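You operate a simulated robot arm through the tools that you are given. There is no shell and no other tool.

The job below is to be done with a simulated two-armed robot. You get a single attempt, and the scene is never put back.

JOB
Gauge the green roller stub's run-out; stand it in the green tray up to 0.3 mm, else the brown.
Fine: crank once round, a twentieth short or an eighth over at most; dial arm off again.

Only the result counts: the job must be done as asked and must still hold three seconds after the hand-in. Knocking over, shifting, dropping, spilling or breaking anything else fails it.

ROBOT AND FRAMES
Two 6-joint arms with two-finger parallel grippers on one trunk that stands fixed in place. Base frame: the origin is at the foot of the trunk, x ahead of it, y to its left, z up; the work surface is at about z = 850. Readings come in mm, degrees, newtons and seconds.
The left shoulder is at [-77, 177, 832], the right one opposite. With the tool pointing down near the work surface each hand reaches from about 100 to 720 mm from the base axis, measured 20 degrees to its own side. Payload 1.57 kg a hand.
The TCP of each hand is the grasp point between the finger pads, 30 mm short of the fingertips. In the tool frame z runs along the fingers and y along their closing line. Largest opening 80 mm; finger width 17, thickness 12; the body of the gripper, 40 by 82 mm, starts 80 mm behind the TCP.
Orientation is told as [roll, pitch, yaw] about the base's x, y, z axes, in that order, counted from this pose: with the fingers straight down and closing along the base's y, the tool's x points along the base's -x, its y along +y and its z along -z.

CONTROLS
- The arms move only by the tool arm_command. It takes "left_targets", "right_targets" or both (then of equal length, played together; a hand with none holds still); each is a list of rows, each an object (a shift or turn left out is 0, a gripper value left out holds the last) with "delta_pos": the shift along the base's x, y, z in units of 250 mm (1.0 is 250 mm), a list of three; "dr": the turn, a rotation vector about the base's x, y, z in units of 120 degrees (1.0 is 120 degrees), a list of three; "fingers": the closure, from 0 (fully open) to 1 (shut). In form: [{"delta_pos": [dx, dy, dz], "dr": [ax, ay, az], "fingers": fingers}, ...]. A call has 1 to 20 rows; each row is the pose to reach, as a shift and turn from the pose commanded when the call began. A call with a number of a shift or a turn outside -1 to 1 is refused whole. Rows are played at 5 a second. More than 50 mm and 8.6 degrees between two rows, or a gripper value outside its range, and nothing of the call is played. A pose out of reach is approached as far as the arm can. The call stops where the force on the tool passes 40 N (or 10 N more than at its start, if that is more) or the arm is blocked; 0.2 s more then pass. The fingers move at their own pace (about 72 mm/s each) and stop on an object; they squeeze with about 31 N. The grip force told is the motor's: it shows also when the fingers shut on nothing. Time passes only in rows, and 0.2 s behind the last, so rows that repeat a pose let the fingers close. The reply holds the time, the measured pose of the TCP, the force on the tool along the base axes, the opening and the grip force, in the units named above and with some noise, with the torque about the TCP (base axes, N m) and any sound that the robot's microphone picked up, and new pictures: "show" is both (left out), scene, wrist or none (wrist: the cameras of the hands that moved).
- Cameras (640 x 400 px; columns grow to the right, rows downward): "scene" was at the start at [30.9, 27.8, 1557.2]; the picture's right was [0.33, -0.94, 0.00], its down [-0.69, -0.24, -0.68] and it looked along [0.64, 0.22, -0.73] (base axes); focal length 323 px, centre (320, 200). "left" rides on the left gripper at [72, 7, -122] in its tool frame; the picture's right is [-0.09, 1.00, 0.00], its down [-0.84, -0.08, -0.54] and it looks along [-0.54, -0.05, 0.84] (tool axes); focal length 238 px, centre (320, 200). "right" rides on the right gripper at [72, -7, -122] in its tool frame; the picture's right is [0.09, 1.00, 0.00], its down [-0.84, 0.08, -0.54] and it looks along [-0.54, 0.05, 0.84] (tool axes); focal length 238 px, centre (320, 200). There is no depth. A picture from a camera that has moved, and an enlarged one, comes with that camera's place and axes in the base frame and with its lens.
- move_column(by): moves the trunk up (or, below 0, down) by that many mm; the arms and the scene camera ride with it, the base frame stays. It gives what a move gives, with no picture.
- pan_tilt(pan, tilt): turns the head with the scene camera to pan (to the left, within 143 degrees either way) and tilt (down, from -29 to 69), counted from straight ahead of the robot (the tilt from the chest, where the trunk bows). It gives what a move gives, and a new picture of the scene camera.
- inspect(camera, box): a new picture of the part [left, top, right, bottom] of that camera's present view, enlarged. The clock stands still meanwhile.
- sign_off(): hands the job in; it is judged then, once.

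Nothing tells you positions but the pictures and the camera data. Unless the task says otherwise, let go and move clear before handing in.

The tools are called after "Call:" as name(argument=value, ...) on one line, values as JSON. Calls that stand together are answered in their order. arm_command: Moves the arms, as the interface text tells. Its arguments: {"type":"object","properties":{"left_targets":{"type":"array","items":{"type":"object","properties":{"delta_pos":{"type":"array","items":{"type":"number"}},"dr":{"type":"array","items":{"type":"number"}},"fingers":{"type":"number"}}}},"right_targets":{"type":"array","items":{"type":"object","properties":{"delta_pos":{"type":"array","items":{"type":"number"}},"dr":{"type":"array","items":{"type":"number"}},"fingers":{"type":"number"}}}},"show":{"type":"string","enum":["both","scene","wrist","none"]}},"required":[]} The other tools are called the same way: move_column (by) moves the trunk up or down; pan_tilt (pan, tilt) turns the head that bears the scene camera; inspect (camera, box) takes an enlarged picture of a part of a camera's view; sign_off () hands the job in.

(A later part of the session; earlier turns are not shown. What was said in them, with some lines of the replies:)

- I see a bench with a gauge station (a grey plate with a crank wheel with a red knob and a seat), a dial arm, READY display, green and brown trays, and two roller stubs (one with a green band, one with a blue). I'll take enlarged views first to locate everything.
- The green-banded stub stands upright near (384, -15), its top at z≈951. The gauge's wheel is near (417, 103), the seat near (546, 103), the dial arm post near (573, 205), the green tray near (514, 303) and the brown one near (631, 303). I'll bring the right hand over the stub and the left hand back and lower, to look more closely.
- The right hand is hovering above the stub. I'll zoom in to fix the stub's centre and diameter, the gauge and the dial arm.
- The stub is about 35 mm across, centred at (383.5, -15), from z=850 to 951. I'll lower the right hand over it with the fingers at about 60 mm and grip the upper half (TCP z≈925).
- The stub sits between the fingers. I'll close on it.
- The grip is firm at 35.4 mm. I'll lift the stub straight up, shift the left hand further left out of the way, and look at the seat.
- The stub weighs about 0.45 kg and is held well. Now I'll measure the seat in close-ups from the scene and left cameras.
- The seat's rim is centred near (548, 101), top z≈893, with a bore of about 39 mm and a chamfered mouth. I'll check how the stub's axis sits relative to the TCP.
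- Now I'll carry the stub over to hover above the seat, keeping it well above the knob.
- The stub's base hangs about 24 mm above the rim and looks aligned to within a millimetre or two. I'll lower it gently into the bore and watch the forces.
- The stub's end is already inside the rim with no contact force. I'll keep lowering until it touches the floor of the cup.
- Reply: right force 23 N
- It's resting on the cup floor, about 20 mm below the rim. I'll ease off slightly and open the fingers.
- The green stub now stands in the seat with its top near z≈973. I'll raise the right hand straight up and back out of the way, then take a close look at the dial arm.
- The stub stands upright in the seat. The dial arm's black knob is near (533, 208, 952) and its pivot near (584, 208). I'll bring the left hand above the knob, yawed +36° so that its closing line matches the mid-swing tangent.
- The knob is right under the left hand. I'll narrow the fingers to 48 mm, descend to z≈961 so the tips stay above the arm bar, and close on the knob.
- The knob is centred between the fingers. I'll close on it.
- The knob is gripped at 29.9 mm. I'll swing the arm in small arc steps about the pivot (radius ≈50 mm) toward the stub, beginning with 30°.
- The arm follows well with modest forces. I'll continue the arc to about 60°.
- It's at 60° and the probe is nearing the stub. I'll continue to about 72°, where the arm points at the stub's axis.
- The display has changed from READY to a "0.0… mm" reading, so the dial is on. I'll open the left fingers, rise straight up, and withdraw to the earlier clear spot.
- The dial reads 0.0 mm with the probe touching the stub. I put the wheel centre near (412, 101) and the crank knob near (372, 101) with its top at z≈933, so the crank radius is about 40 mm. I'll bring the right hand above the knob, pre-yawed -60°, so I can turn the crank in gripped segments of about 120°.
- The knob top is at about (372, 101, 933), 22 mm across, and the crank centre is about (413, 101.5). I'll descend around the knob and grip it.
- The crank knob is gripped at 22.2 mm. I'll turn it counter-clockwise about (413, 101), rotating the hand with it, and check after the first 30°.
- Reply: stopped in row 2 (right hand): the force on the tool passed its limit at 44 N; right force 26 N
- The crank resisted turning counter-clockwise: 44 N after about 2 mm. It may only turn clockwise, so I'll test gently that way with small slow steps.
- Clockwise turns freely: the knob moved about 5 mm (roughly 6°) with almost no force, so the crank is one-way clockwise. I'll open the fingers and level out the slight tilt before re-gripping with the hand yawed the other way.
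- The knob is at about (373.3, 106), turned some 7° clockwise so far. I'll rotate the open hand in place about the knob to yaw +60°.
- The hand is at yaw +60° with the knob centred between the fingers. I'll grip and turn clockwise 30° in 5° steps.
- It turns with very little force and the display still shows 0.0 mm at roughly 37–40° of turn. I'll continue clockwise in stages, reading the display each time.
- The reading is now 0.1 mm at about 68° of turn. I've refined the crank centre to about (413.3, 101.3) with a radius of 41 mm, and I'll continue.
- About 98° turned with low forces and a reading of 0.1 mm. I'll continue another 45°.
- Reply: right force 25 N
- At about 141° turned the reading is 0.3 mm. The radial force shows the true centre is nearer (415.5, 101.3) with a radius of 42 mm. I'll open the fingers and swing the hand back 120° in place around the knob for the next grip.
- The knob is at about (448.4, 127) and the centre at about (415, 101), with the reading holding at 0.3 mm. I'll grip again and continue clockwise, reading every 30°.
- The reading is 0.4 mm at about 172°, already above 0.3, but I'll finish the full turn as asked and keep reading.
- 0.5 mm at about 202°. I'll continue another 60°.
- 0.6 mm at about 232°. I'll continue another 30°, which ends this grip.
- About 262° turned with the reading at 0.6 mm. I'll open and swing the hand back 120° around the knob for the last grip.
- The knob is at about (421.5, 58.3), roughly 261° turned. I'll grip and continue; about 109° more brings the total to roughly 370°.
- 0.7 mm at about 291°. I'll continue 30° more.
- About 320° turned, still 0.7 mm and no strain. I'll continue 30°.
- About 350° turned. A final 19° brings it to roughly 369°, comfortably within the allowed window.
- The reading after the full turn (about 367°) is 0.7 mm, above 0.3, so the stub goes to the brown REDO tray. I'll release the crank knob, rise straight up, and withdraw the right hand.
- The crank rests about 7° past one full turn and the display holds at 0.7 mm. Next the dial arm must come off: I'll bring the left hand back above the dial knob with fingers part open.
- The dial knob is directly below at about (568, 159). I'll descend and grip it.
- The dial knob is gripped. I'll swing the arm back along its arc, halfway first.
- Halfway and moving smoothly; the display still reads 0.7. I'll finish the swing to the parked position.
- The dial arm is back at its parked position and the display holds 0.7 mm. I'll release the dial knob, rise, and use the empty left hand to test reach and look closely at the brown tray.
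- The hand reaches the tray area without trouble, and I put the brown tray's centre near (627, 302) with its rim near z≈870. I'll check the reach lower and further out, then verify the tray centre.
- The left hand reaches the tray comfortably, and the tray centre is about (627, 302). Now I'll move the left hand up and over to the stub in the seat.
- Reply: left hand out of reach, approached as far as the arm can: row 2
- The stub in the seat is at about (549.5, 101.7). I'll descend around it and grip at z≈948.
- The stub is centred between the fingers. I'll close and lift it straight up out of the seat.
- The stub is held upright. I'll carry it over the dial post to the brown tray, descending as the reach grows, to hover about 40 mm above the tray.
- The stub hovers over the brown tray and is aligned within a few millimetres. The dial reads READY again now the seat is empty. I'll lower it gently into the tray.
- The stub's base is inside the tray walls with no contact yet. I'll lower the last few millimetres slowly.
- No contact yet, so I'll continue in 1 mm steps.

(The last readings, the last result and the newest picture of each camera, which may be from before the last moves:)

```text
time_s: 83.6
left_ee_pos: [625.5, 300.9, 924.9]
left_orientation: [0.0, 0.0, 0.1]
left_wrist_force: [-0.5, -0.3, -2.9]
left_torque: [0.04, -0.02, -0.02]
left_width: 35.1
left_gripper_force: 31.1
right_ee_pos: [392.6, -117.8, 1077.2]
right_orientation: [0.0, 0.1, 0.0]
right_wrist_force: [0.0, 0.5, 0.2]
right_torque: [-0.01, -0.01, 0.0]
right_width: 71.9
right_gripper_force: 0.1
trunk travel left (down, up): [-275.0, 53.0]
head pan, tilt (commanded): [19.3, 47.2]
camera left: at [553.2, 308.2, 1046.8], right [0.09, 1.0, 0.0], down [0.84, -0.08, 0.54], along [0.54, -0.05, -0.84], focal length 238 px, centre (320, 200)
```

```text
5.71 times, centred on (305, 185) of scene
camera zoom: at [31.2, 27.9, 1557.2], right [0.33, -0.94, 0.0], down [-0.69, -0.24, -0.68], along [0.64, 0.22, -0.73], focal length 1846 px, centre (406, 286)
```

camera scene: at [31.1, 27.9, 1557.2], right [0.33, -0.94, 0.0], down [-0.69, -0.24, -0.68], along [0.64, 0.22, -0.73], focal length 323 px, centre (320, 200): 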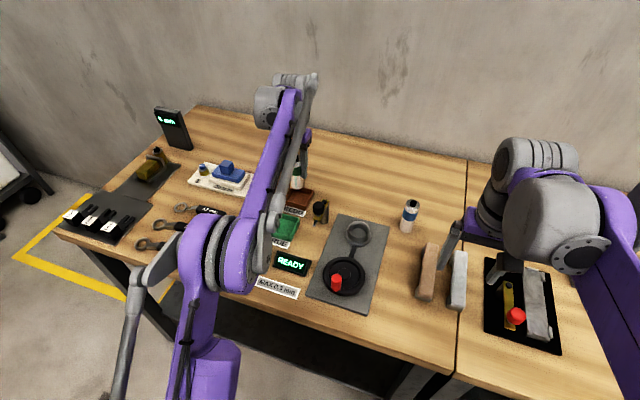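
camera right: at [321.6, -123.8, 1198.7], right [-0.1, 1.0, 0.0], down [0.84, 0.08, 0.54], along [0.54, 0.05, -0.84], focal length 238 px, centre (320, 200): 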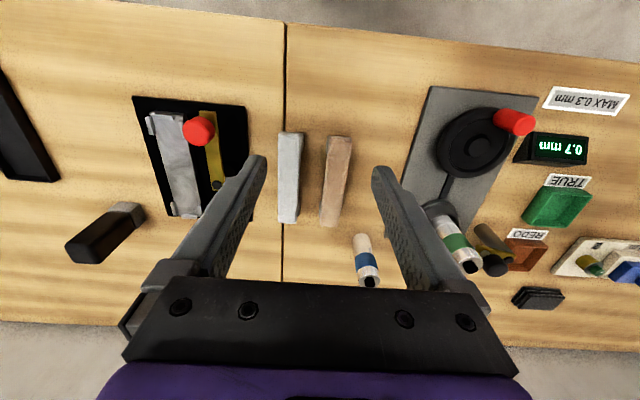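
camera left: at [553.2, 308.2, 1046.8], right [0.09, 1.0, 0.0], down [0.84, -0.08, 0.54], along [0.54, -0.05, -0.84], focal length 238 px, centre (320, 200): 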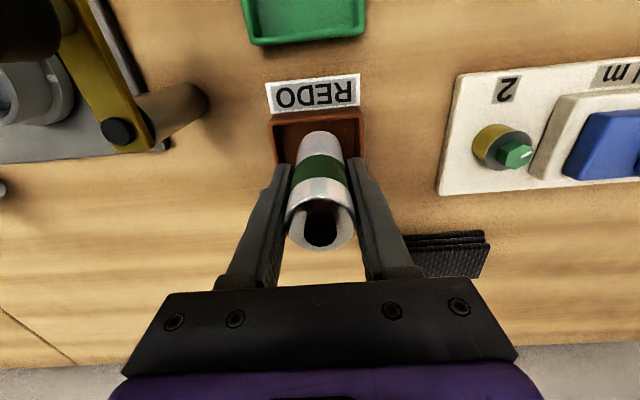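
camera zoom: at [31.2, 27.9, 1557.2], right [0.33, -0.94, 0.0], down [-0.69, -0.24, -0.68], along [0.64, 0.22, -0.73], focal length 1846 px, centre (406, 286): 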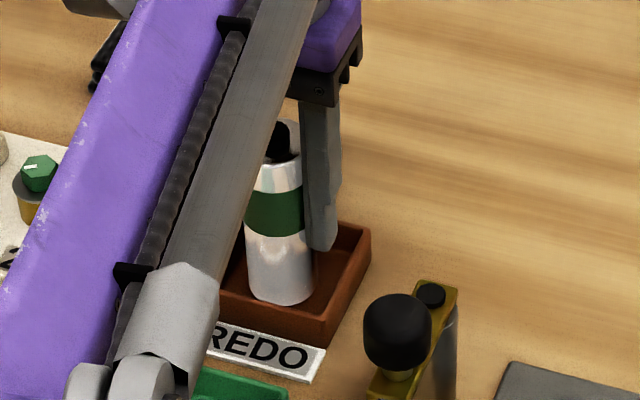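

The reading still shows free-hanging weight. I'll zoom in before going further, to check the stub's position inside the tray.

Call:
inspect(camera="scene", box=[290, 180, 340, 212])

Call:
inspect(camera="left", box=[250, 80, 380, 180])

```text
12.50 times, centred on (315, 196) of scene
camera zoom: at [31.2, 27.9, 1557.2], right [0.33, -0.94, 0.0], down [-0.69, -0.24, -0.68], along [0.64, 0.22, -0.73], focal length 4038 px, centre (382, 250)
```

zoom: 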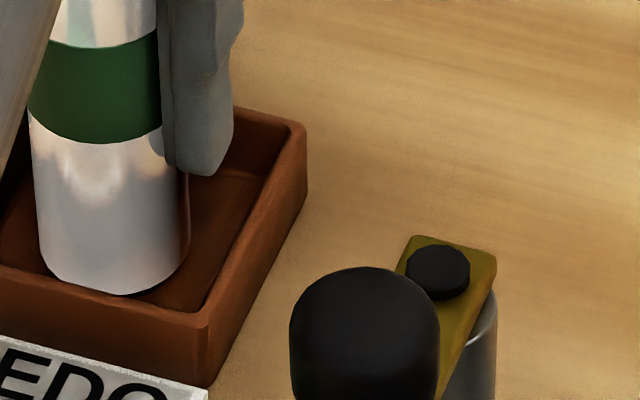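

```text
4.00 times, centred on (315, 130) of left
camera zoom: at [553.2, 308.2, 1046.8], right [0.09, 1.0, 0.0], down [0.84, -0.08, 0.54], along [0.54, -0.05, -0.84], focal length 953 px, centre (340, 480)
```

zoom: 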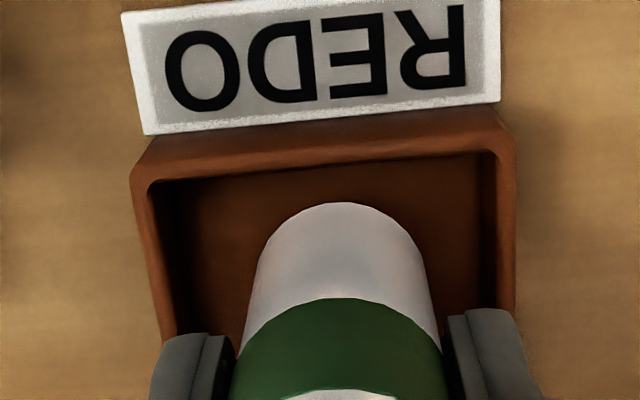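

The stub is clearly inside the tray walls and still a few millimetres above the floor. I'll keep lowering slowly until it touches.

Call:
arm_command(left_targets=[{"delta_pos": [0, 0, -0.004], "fingers": 1.0}, {"delta_pos": [0, 0, -0.008], "fingers": 1.0}, {"delta_pos": [0, 0, -0.012], "fingers": 1.0}], show="none")

```text
time_s: 84.4
left_ee_pos: [624.8, 300.7, 922.9]
left_orientation: [-0.1, 0.0, 0.0]
left_wrist_force: [0.8, -0.7, -2.5]
left_torque: [0.01, -0.04, 0.01]
left_width: 34.9
left_gripper_force: 31.1
right_ee_pos: [393.7, -115.1, 1077.9]
right_orientation: [0.0, 0.0, 0.1]
right_wrist_force: [-0.1, -0.1, -0.1]
right_torque: [0.01, -0.03, -0.01]
right_width: 72.0
right_gripper_force: 0.2
trunk travel left (down, up): [-275.0, 53.0]
head pan, tilt (commanded): [19.3, 47.2]
```

Call:
arm_command(left_targets=[{"delta_pos": [0, 0, -0.004], "fingers": 1.0}, {"delta_pos": [0, 0, -0.008], "fingers": 1.0}, {"delta_pos": [0, 0, -0.012], "fingers": 1.0}], show="none")

Call:
inspect(camera="scene", box=[290, 180, 340, 212])

```text
time_s: 85.2
left_ee_pos: [624.4, 299.9, 921.4]
left_orientation: [-0.1, -0.1, 0.1]
left_wrist_force: [4.4, 1.1, 23.8]
left_torque: [-0.1, 0.01, 0.15]
left_width: 34.3
left_gripper_force: 30.9
right_ee_pos: [392.0, -118.5, 1077.9]
right_orientation: [0.0, -0.1, 0.0]
right_wrist_force: [0.3, 0.2, 0.1]
right_torque: [0.01, 0.02, 0.0]
right_width: 72.0
right_gripper_force: 0.0
trunk travel left (down, up): [-275.0, 53.0]
head pan, tilt (commanded): [19.3, 47.2]
```

```text
12.50 times, centred on (315, 196) of scene
camera zoom: at [28.9, 26.7, 1557.5], right [0.33, -0.94, 0.0], down [-0.69, -0.24, -0.68], along [0.64, 0.23, -0.73], focal length 4038 px, centre (382, 250)
```

zoom: 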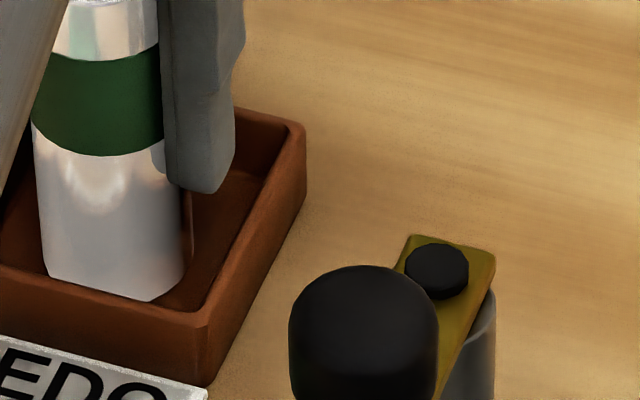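

It has contacted the tray floor. I'll ease off a millimetre and open the fingers.

Call:
arm_command(left_targets=[{"delta_pos": [0, 0, 0.004], "fingers": 1.0}, {"delta_pos": [0, 0, 0.004], "fingers": 0.5}, {"delta_pos": [0, 0, 0.004], "fingers": 0.3}, {"delta_pos": [0, 0, 0.004], "fingers": 0.3}, {"delta_pos": [0, 0, 0.004], "fingers": 0.3}], show="wrist")

Call:
inspect(camera="left", box=[220, 60, 420, 260])

Call:
inspect(camera="scene", box=[270, 150, 340, 220])

```text
time_s: 86.4
left_ee_pos: [625.8, 302.0, 920.5]
left_orientation: [0.0, 0.0, 0.0]
left_wrist_force: [0.2, 0.3, -0.1]
left_torque: [-0.02, 0.0, -0.02]
left_width: 56.0
left_gripper_force: 0.0
right_ee_pos: [394.0, -117.6, 1078.1]
right_orientation: [0.0, 0.1, 0.1]
right_wrist_force: [0.3, -0.2, -0.8]
right_torque: [-0.01, -0.02, -0.02]
right_width: 72.0
right_gripper_force: 0.0
trunk travel left (down, up): [-275.0, 53.0]
head pan, tilt (commanded): [19.3, 47.2]
camera left: at [552.9, 307.7, 1041.8], right [0.09, 1.0, 0.0], down [0.84, -0.08, 0.54], along [0.54, -0.05, -0.84], focal length 238 px, centre (320, 200)
```

left: 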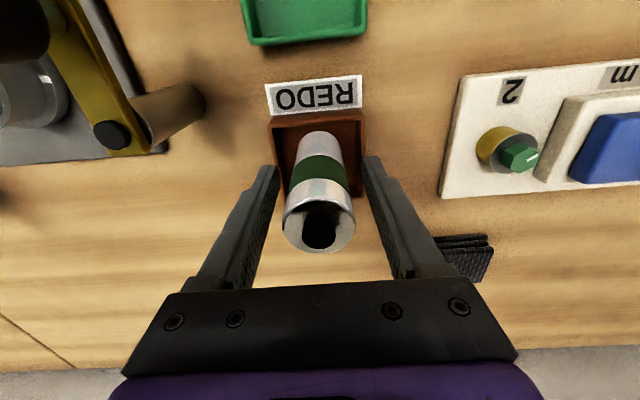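

```text
2.00 times, centred on (320, 160) of left
camera zoom: at [552.9, 307.7, 1041.8], right [0.09, 1.0, 0.0], down [0.84, -0.08, 0.54], along [0.54, -0.05, -0.84], focal length 477 px, centre (320, 280)
```

zoom: 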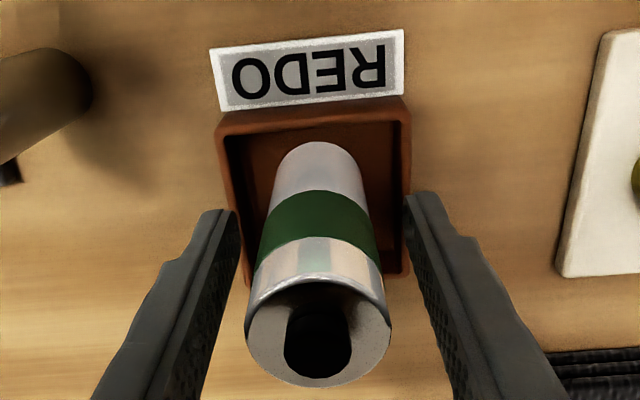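

```text
5.71 times, centred on (305, 185) of scene
camera zoom: at [30.8, 27.7, 1557.2], right [0.33, -0.94, 0.0], down [-0.69, -0.24, -0.68], along [0.64, 0.22, -0.73], focal length 1846 px, centre (406, 286)
```

zoom: 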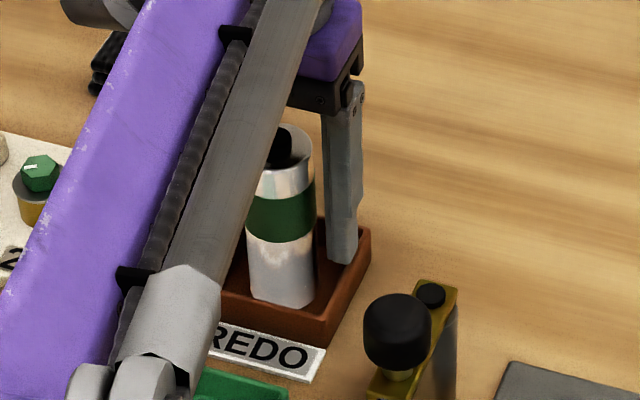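

The stub stands upright in the brown tray. I'll raise the left hand straight up and withdraw toward the robot.

Call:
arm_command(left_targets=[{"delta_pos": [0, 0, 0.06], "fingers": 0.3}, {"delta_pos": [0, 0, 0.14], "fingers": 0.3}, {"delta_pos": [0, 0, 0.22], "fingers": 0.3}, {"delta_pos": [0, 0, 0.3], "fingers": 0.3}, {"delta_pos": [0, 0, 0.36], "fingers": 0.3}, {"delta_pos": [-0.08, 0.01, 0.42], "fingers": 0.3}, {"delta_pos": [-0.2, 0.03, 0.5], "fingers": 0.3}, {"delta_pos": [-0.32, 0.05, 0.58], "fingers": 0.3}, {"delta_pos": [-0.44, 0.08, 0.66], "fingers": 0.3}, {"delta_pos": [-0.56, 0.1, 0.74], "fingers": 0.3}, {"delta_pos": [-0.68, 0.12, 0.8], "fingers": 0.3}, {"delta_pos": [-0.76, 0.14, 0.82], "fingers": 0.3}, {"delta_pos": [-0.76, 0.14, 0.82], "fingers": 0.3}], show="both")

Call:
inspect(camera="scene", box=[255, 150, 395, 300])

Call:
inspect(camera="left", box=[120, 60, 420, 260])

```text
time_s: 89.2
left_ee_pos: [435.7, 335.5, 1125.2]
left_orientation: [0.0, 0.0, 0.0]
left_wrist_force: [-0.3, 0.0, 0.4]
left_torque: [0.0, -0.02, 0.01]
left_width: 55.9
left_gripper_force: 0.0
right_ee_pos: [394.0, -117.2, 1076.8]
right_orientation: [-0.1, 0.1, 0.0]
right_wrist_force: [-0.9, 0.4, -0.7]
right_torque: [0.01, -0.02, 0.0]
right_width: 71.7
right_gripper_force: 0.1
trunk travel left (down, up): [-275.0, 53.0]
head pan, tilt (commanded): [19.3, 47.2]
camera scene: at [31.2, 27.8, 1557.2], right [0.33, -0.94, 0.0], down [-0.69, -0.24, -0.68], along [0.64, 0.22, -0.73], focal length 323 px, centre (320, 200)
camera left: at [363.1, 342.1, 1247.2], right [0.09, 1.0, 0.0], down [0.84, -0.08, 0.54], along [0.54, -0.05, -0.84], focal length 238 px, centre (320, 200)
```

scene: 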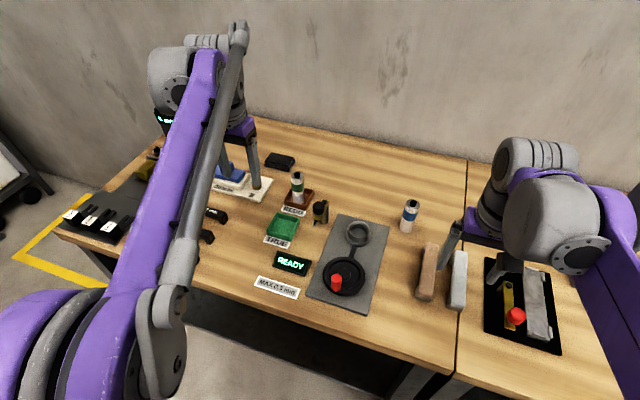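
left: 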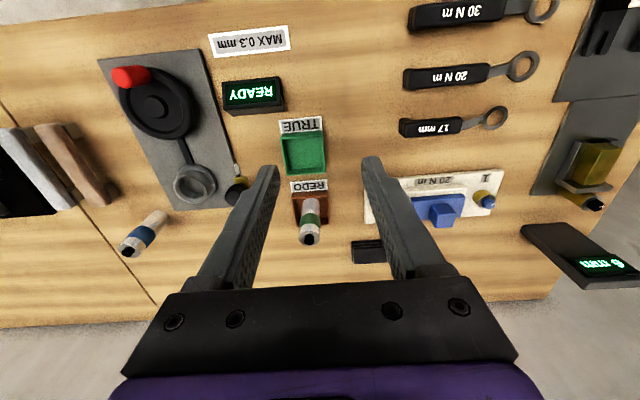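

```text
2.67 times, centred on (325, 225) of scene
camera zoom: at [31.2, 27.8, 1557.2], right [0.33, -0.94, 0.0], down [-0.69, -0.24, -0.68], along [0.64, 0.22, -0.73], focal length 861 px, centre (307, 133)
```

zoom: 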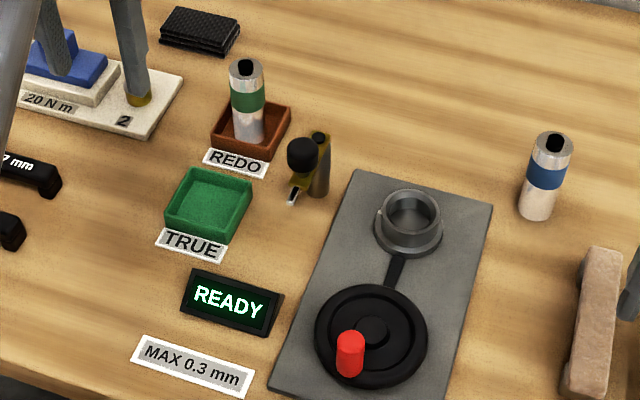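

```text
2.00 times, centred on (270, 160) of left
camera zoom: at [363.1, 342.1, 1247.2], right [0.09, 1.0, 0.0], down [0.84, -0.08, 0.54], along [0.54, -0.05, -0.84], focal length 477 px, centre (420, 280)
```

zoom: 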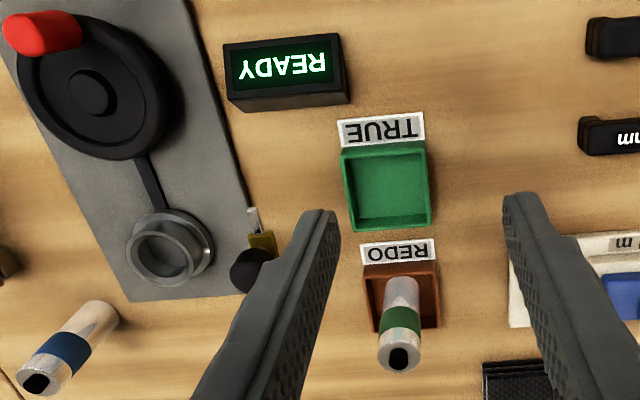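

The run-out read 0.7 mm after one full turn, above the 0.3 mm limit. The green stub stands upright in the brown REDO tray, the dial arm is parked off, the crank is about 7° past one turn, and both hands are clear, so I'm handing the job in.

Call:
sign_off()

```text
The job is handed in.
```

I gauged the green stub at 0.7 mm run-out, above the 0.3 mm limit, and stood it in the brown REDO tray. The job is handed in, but I haven't been given a verdict.

- **Crank:** it ended about 7° past one full turn by my estimate, within the allowance of an eighth over. It wouldn't turn counter-clockwise (I stopped at 44 N after about 2 mm), so I did the turn clockwise.
- **Dial arm:** it is swung back to its parked position, and the display shows READY again now that the seat is empty.
- **End state:** the stub stands upright in the tray, both hands are open and clear, and I saw nothing else knocked or moved.
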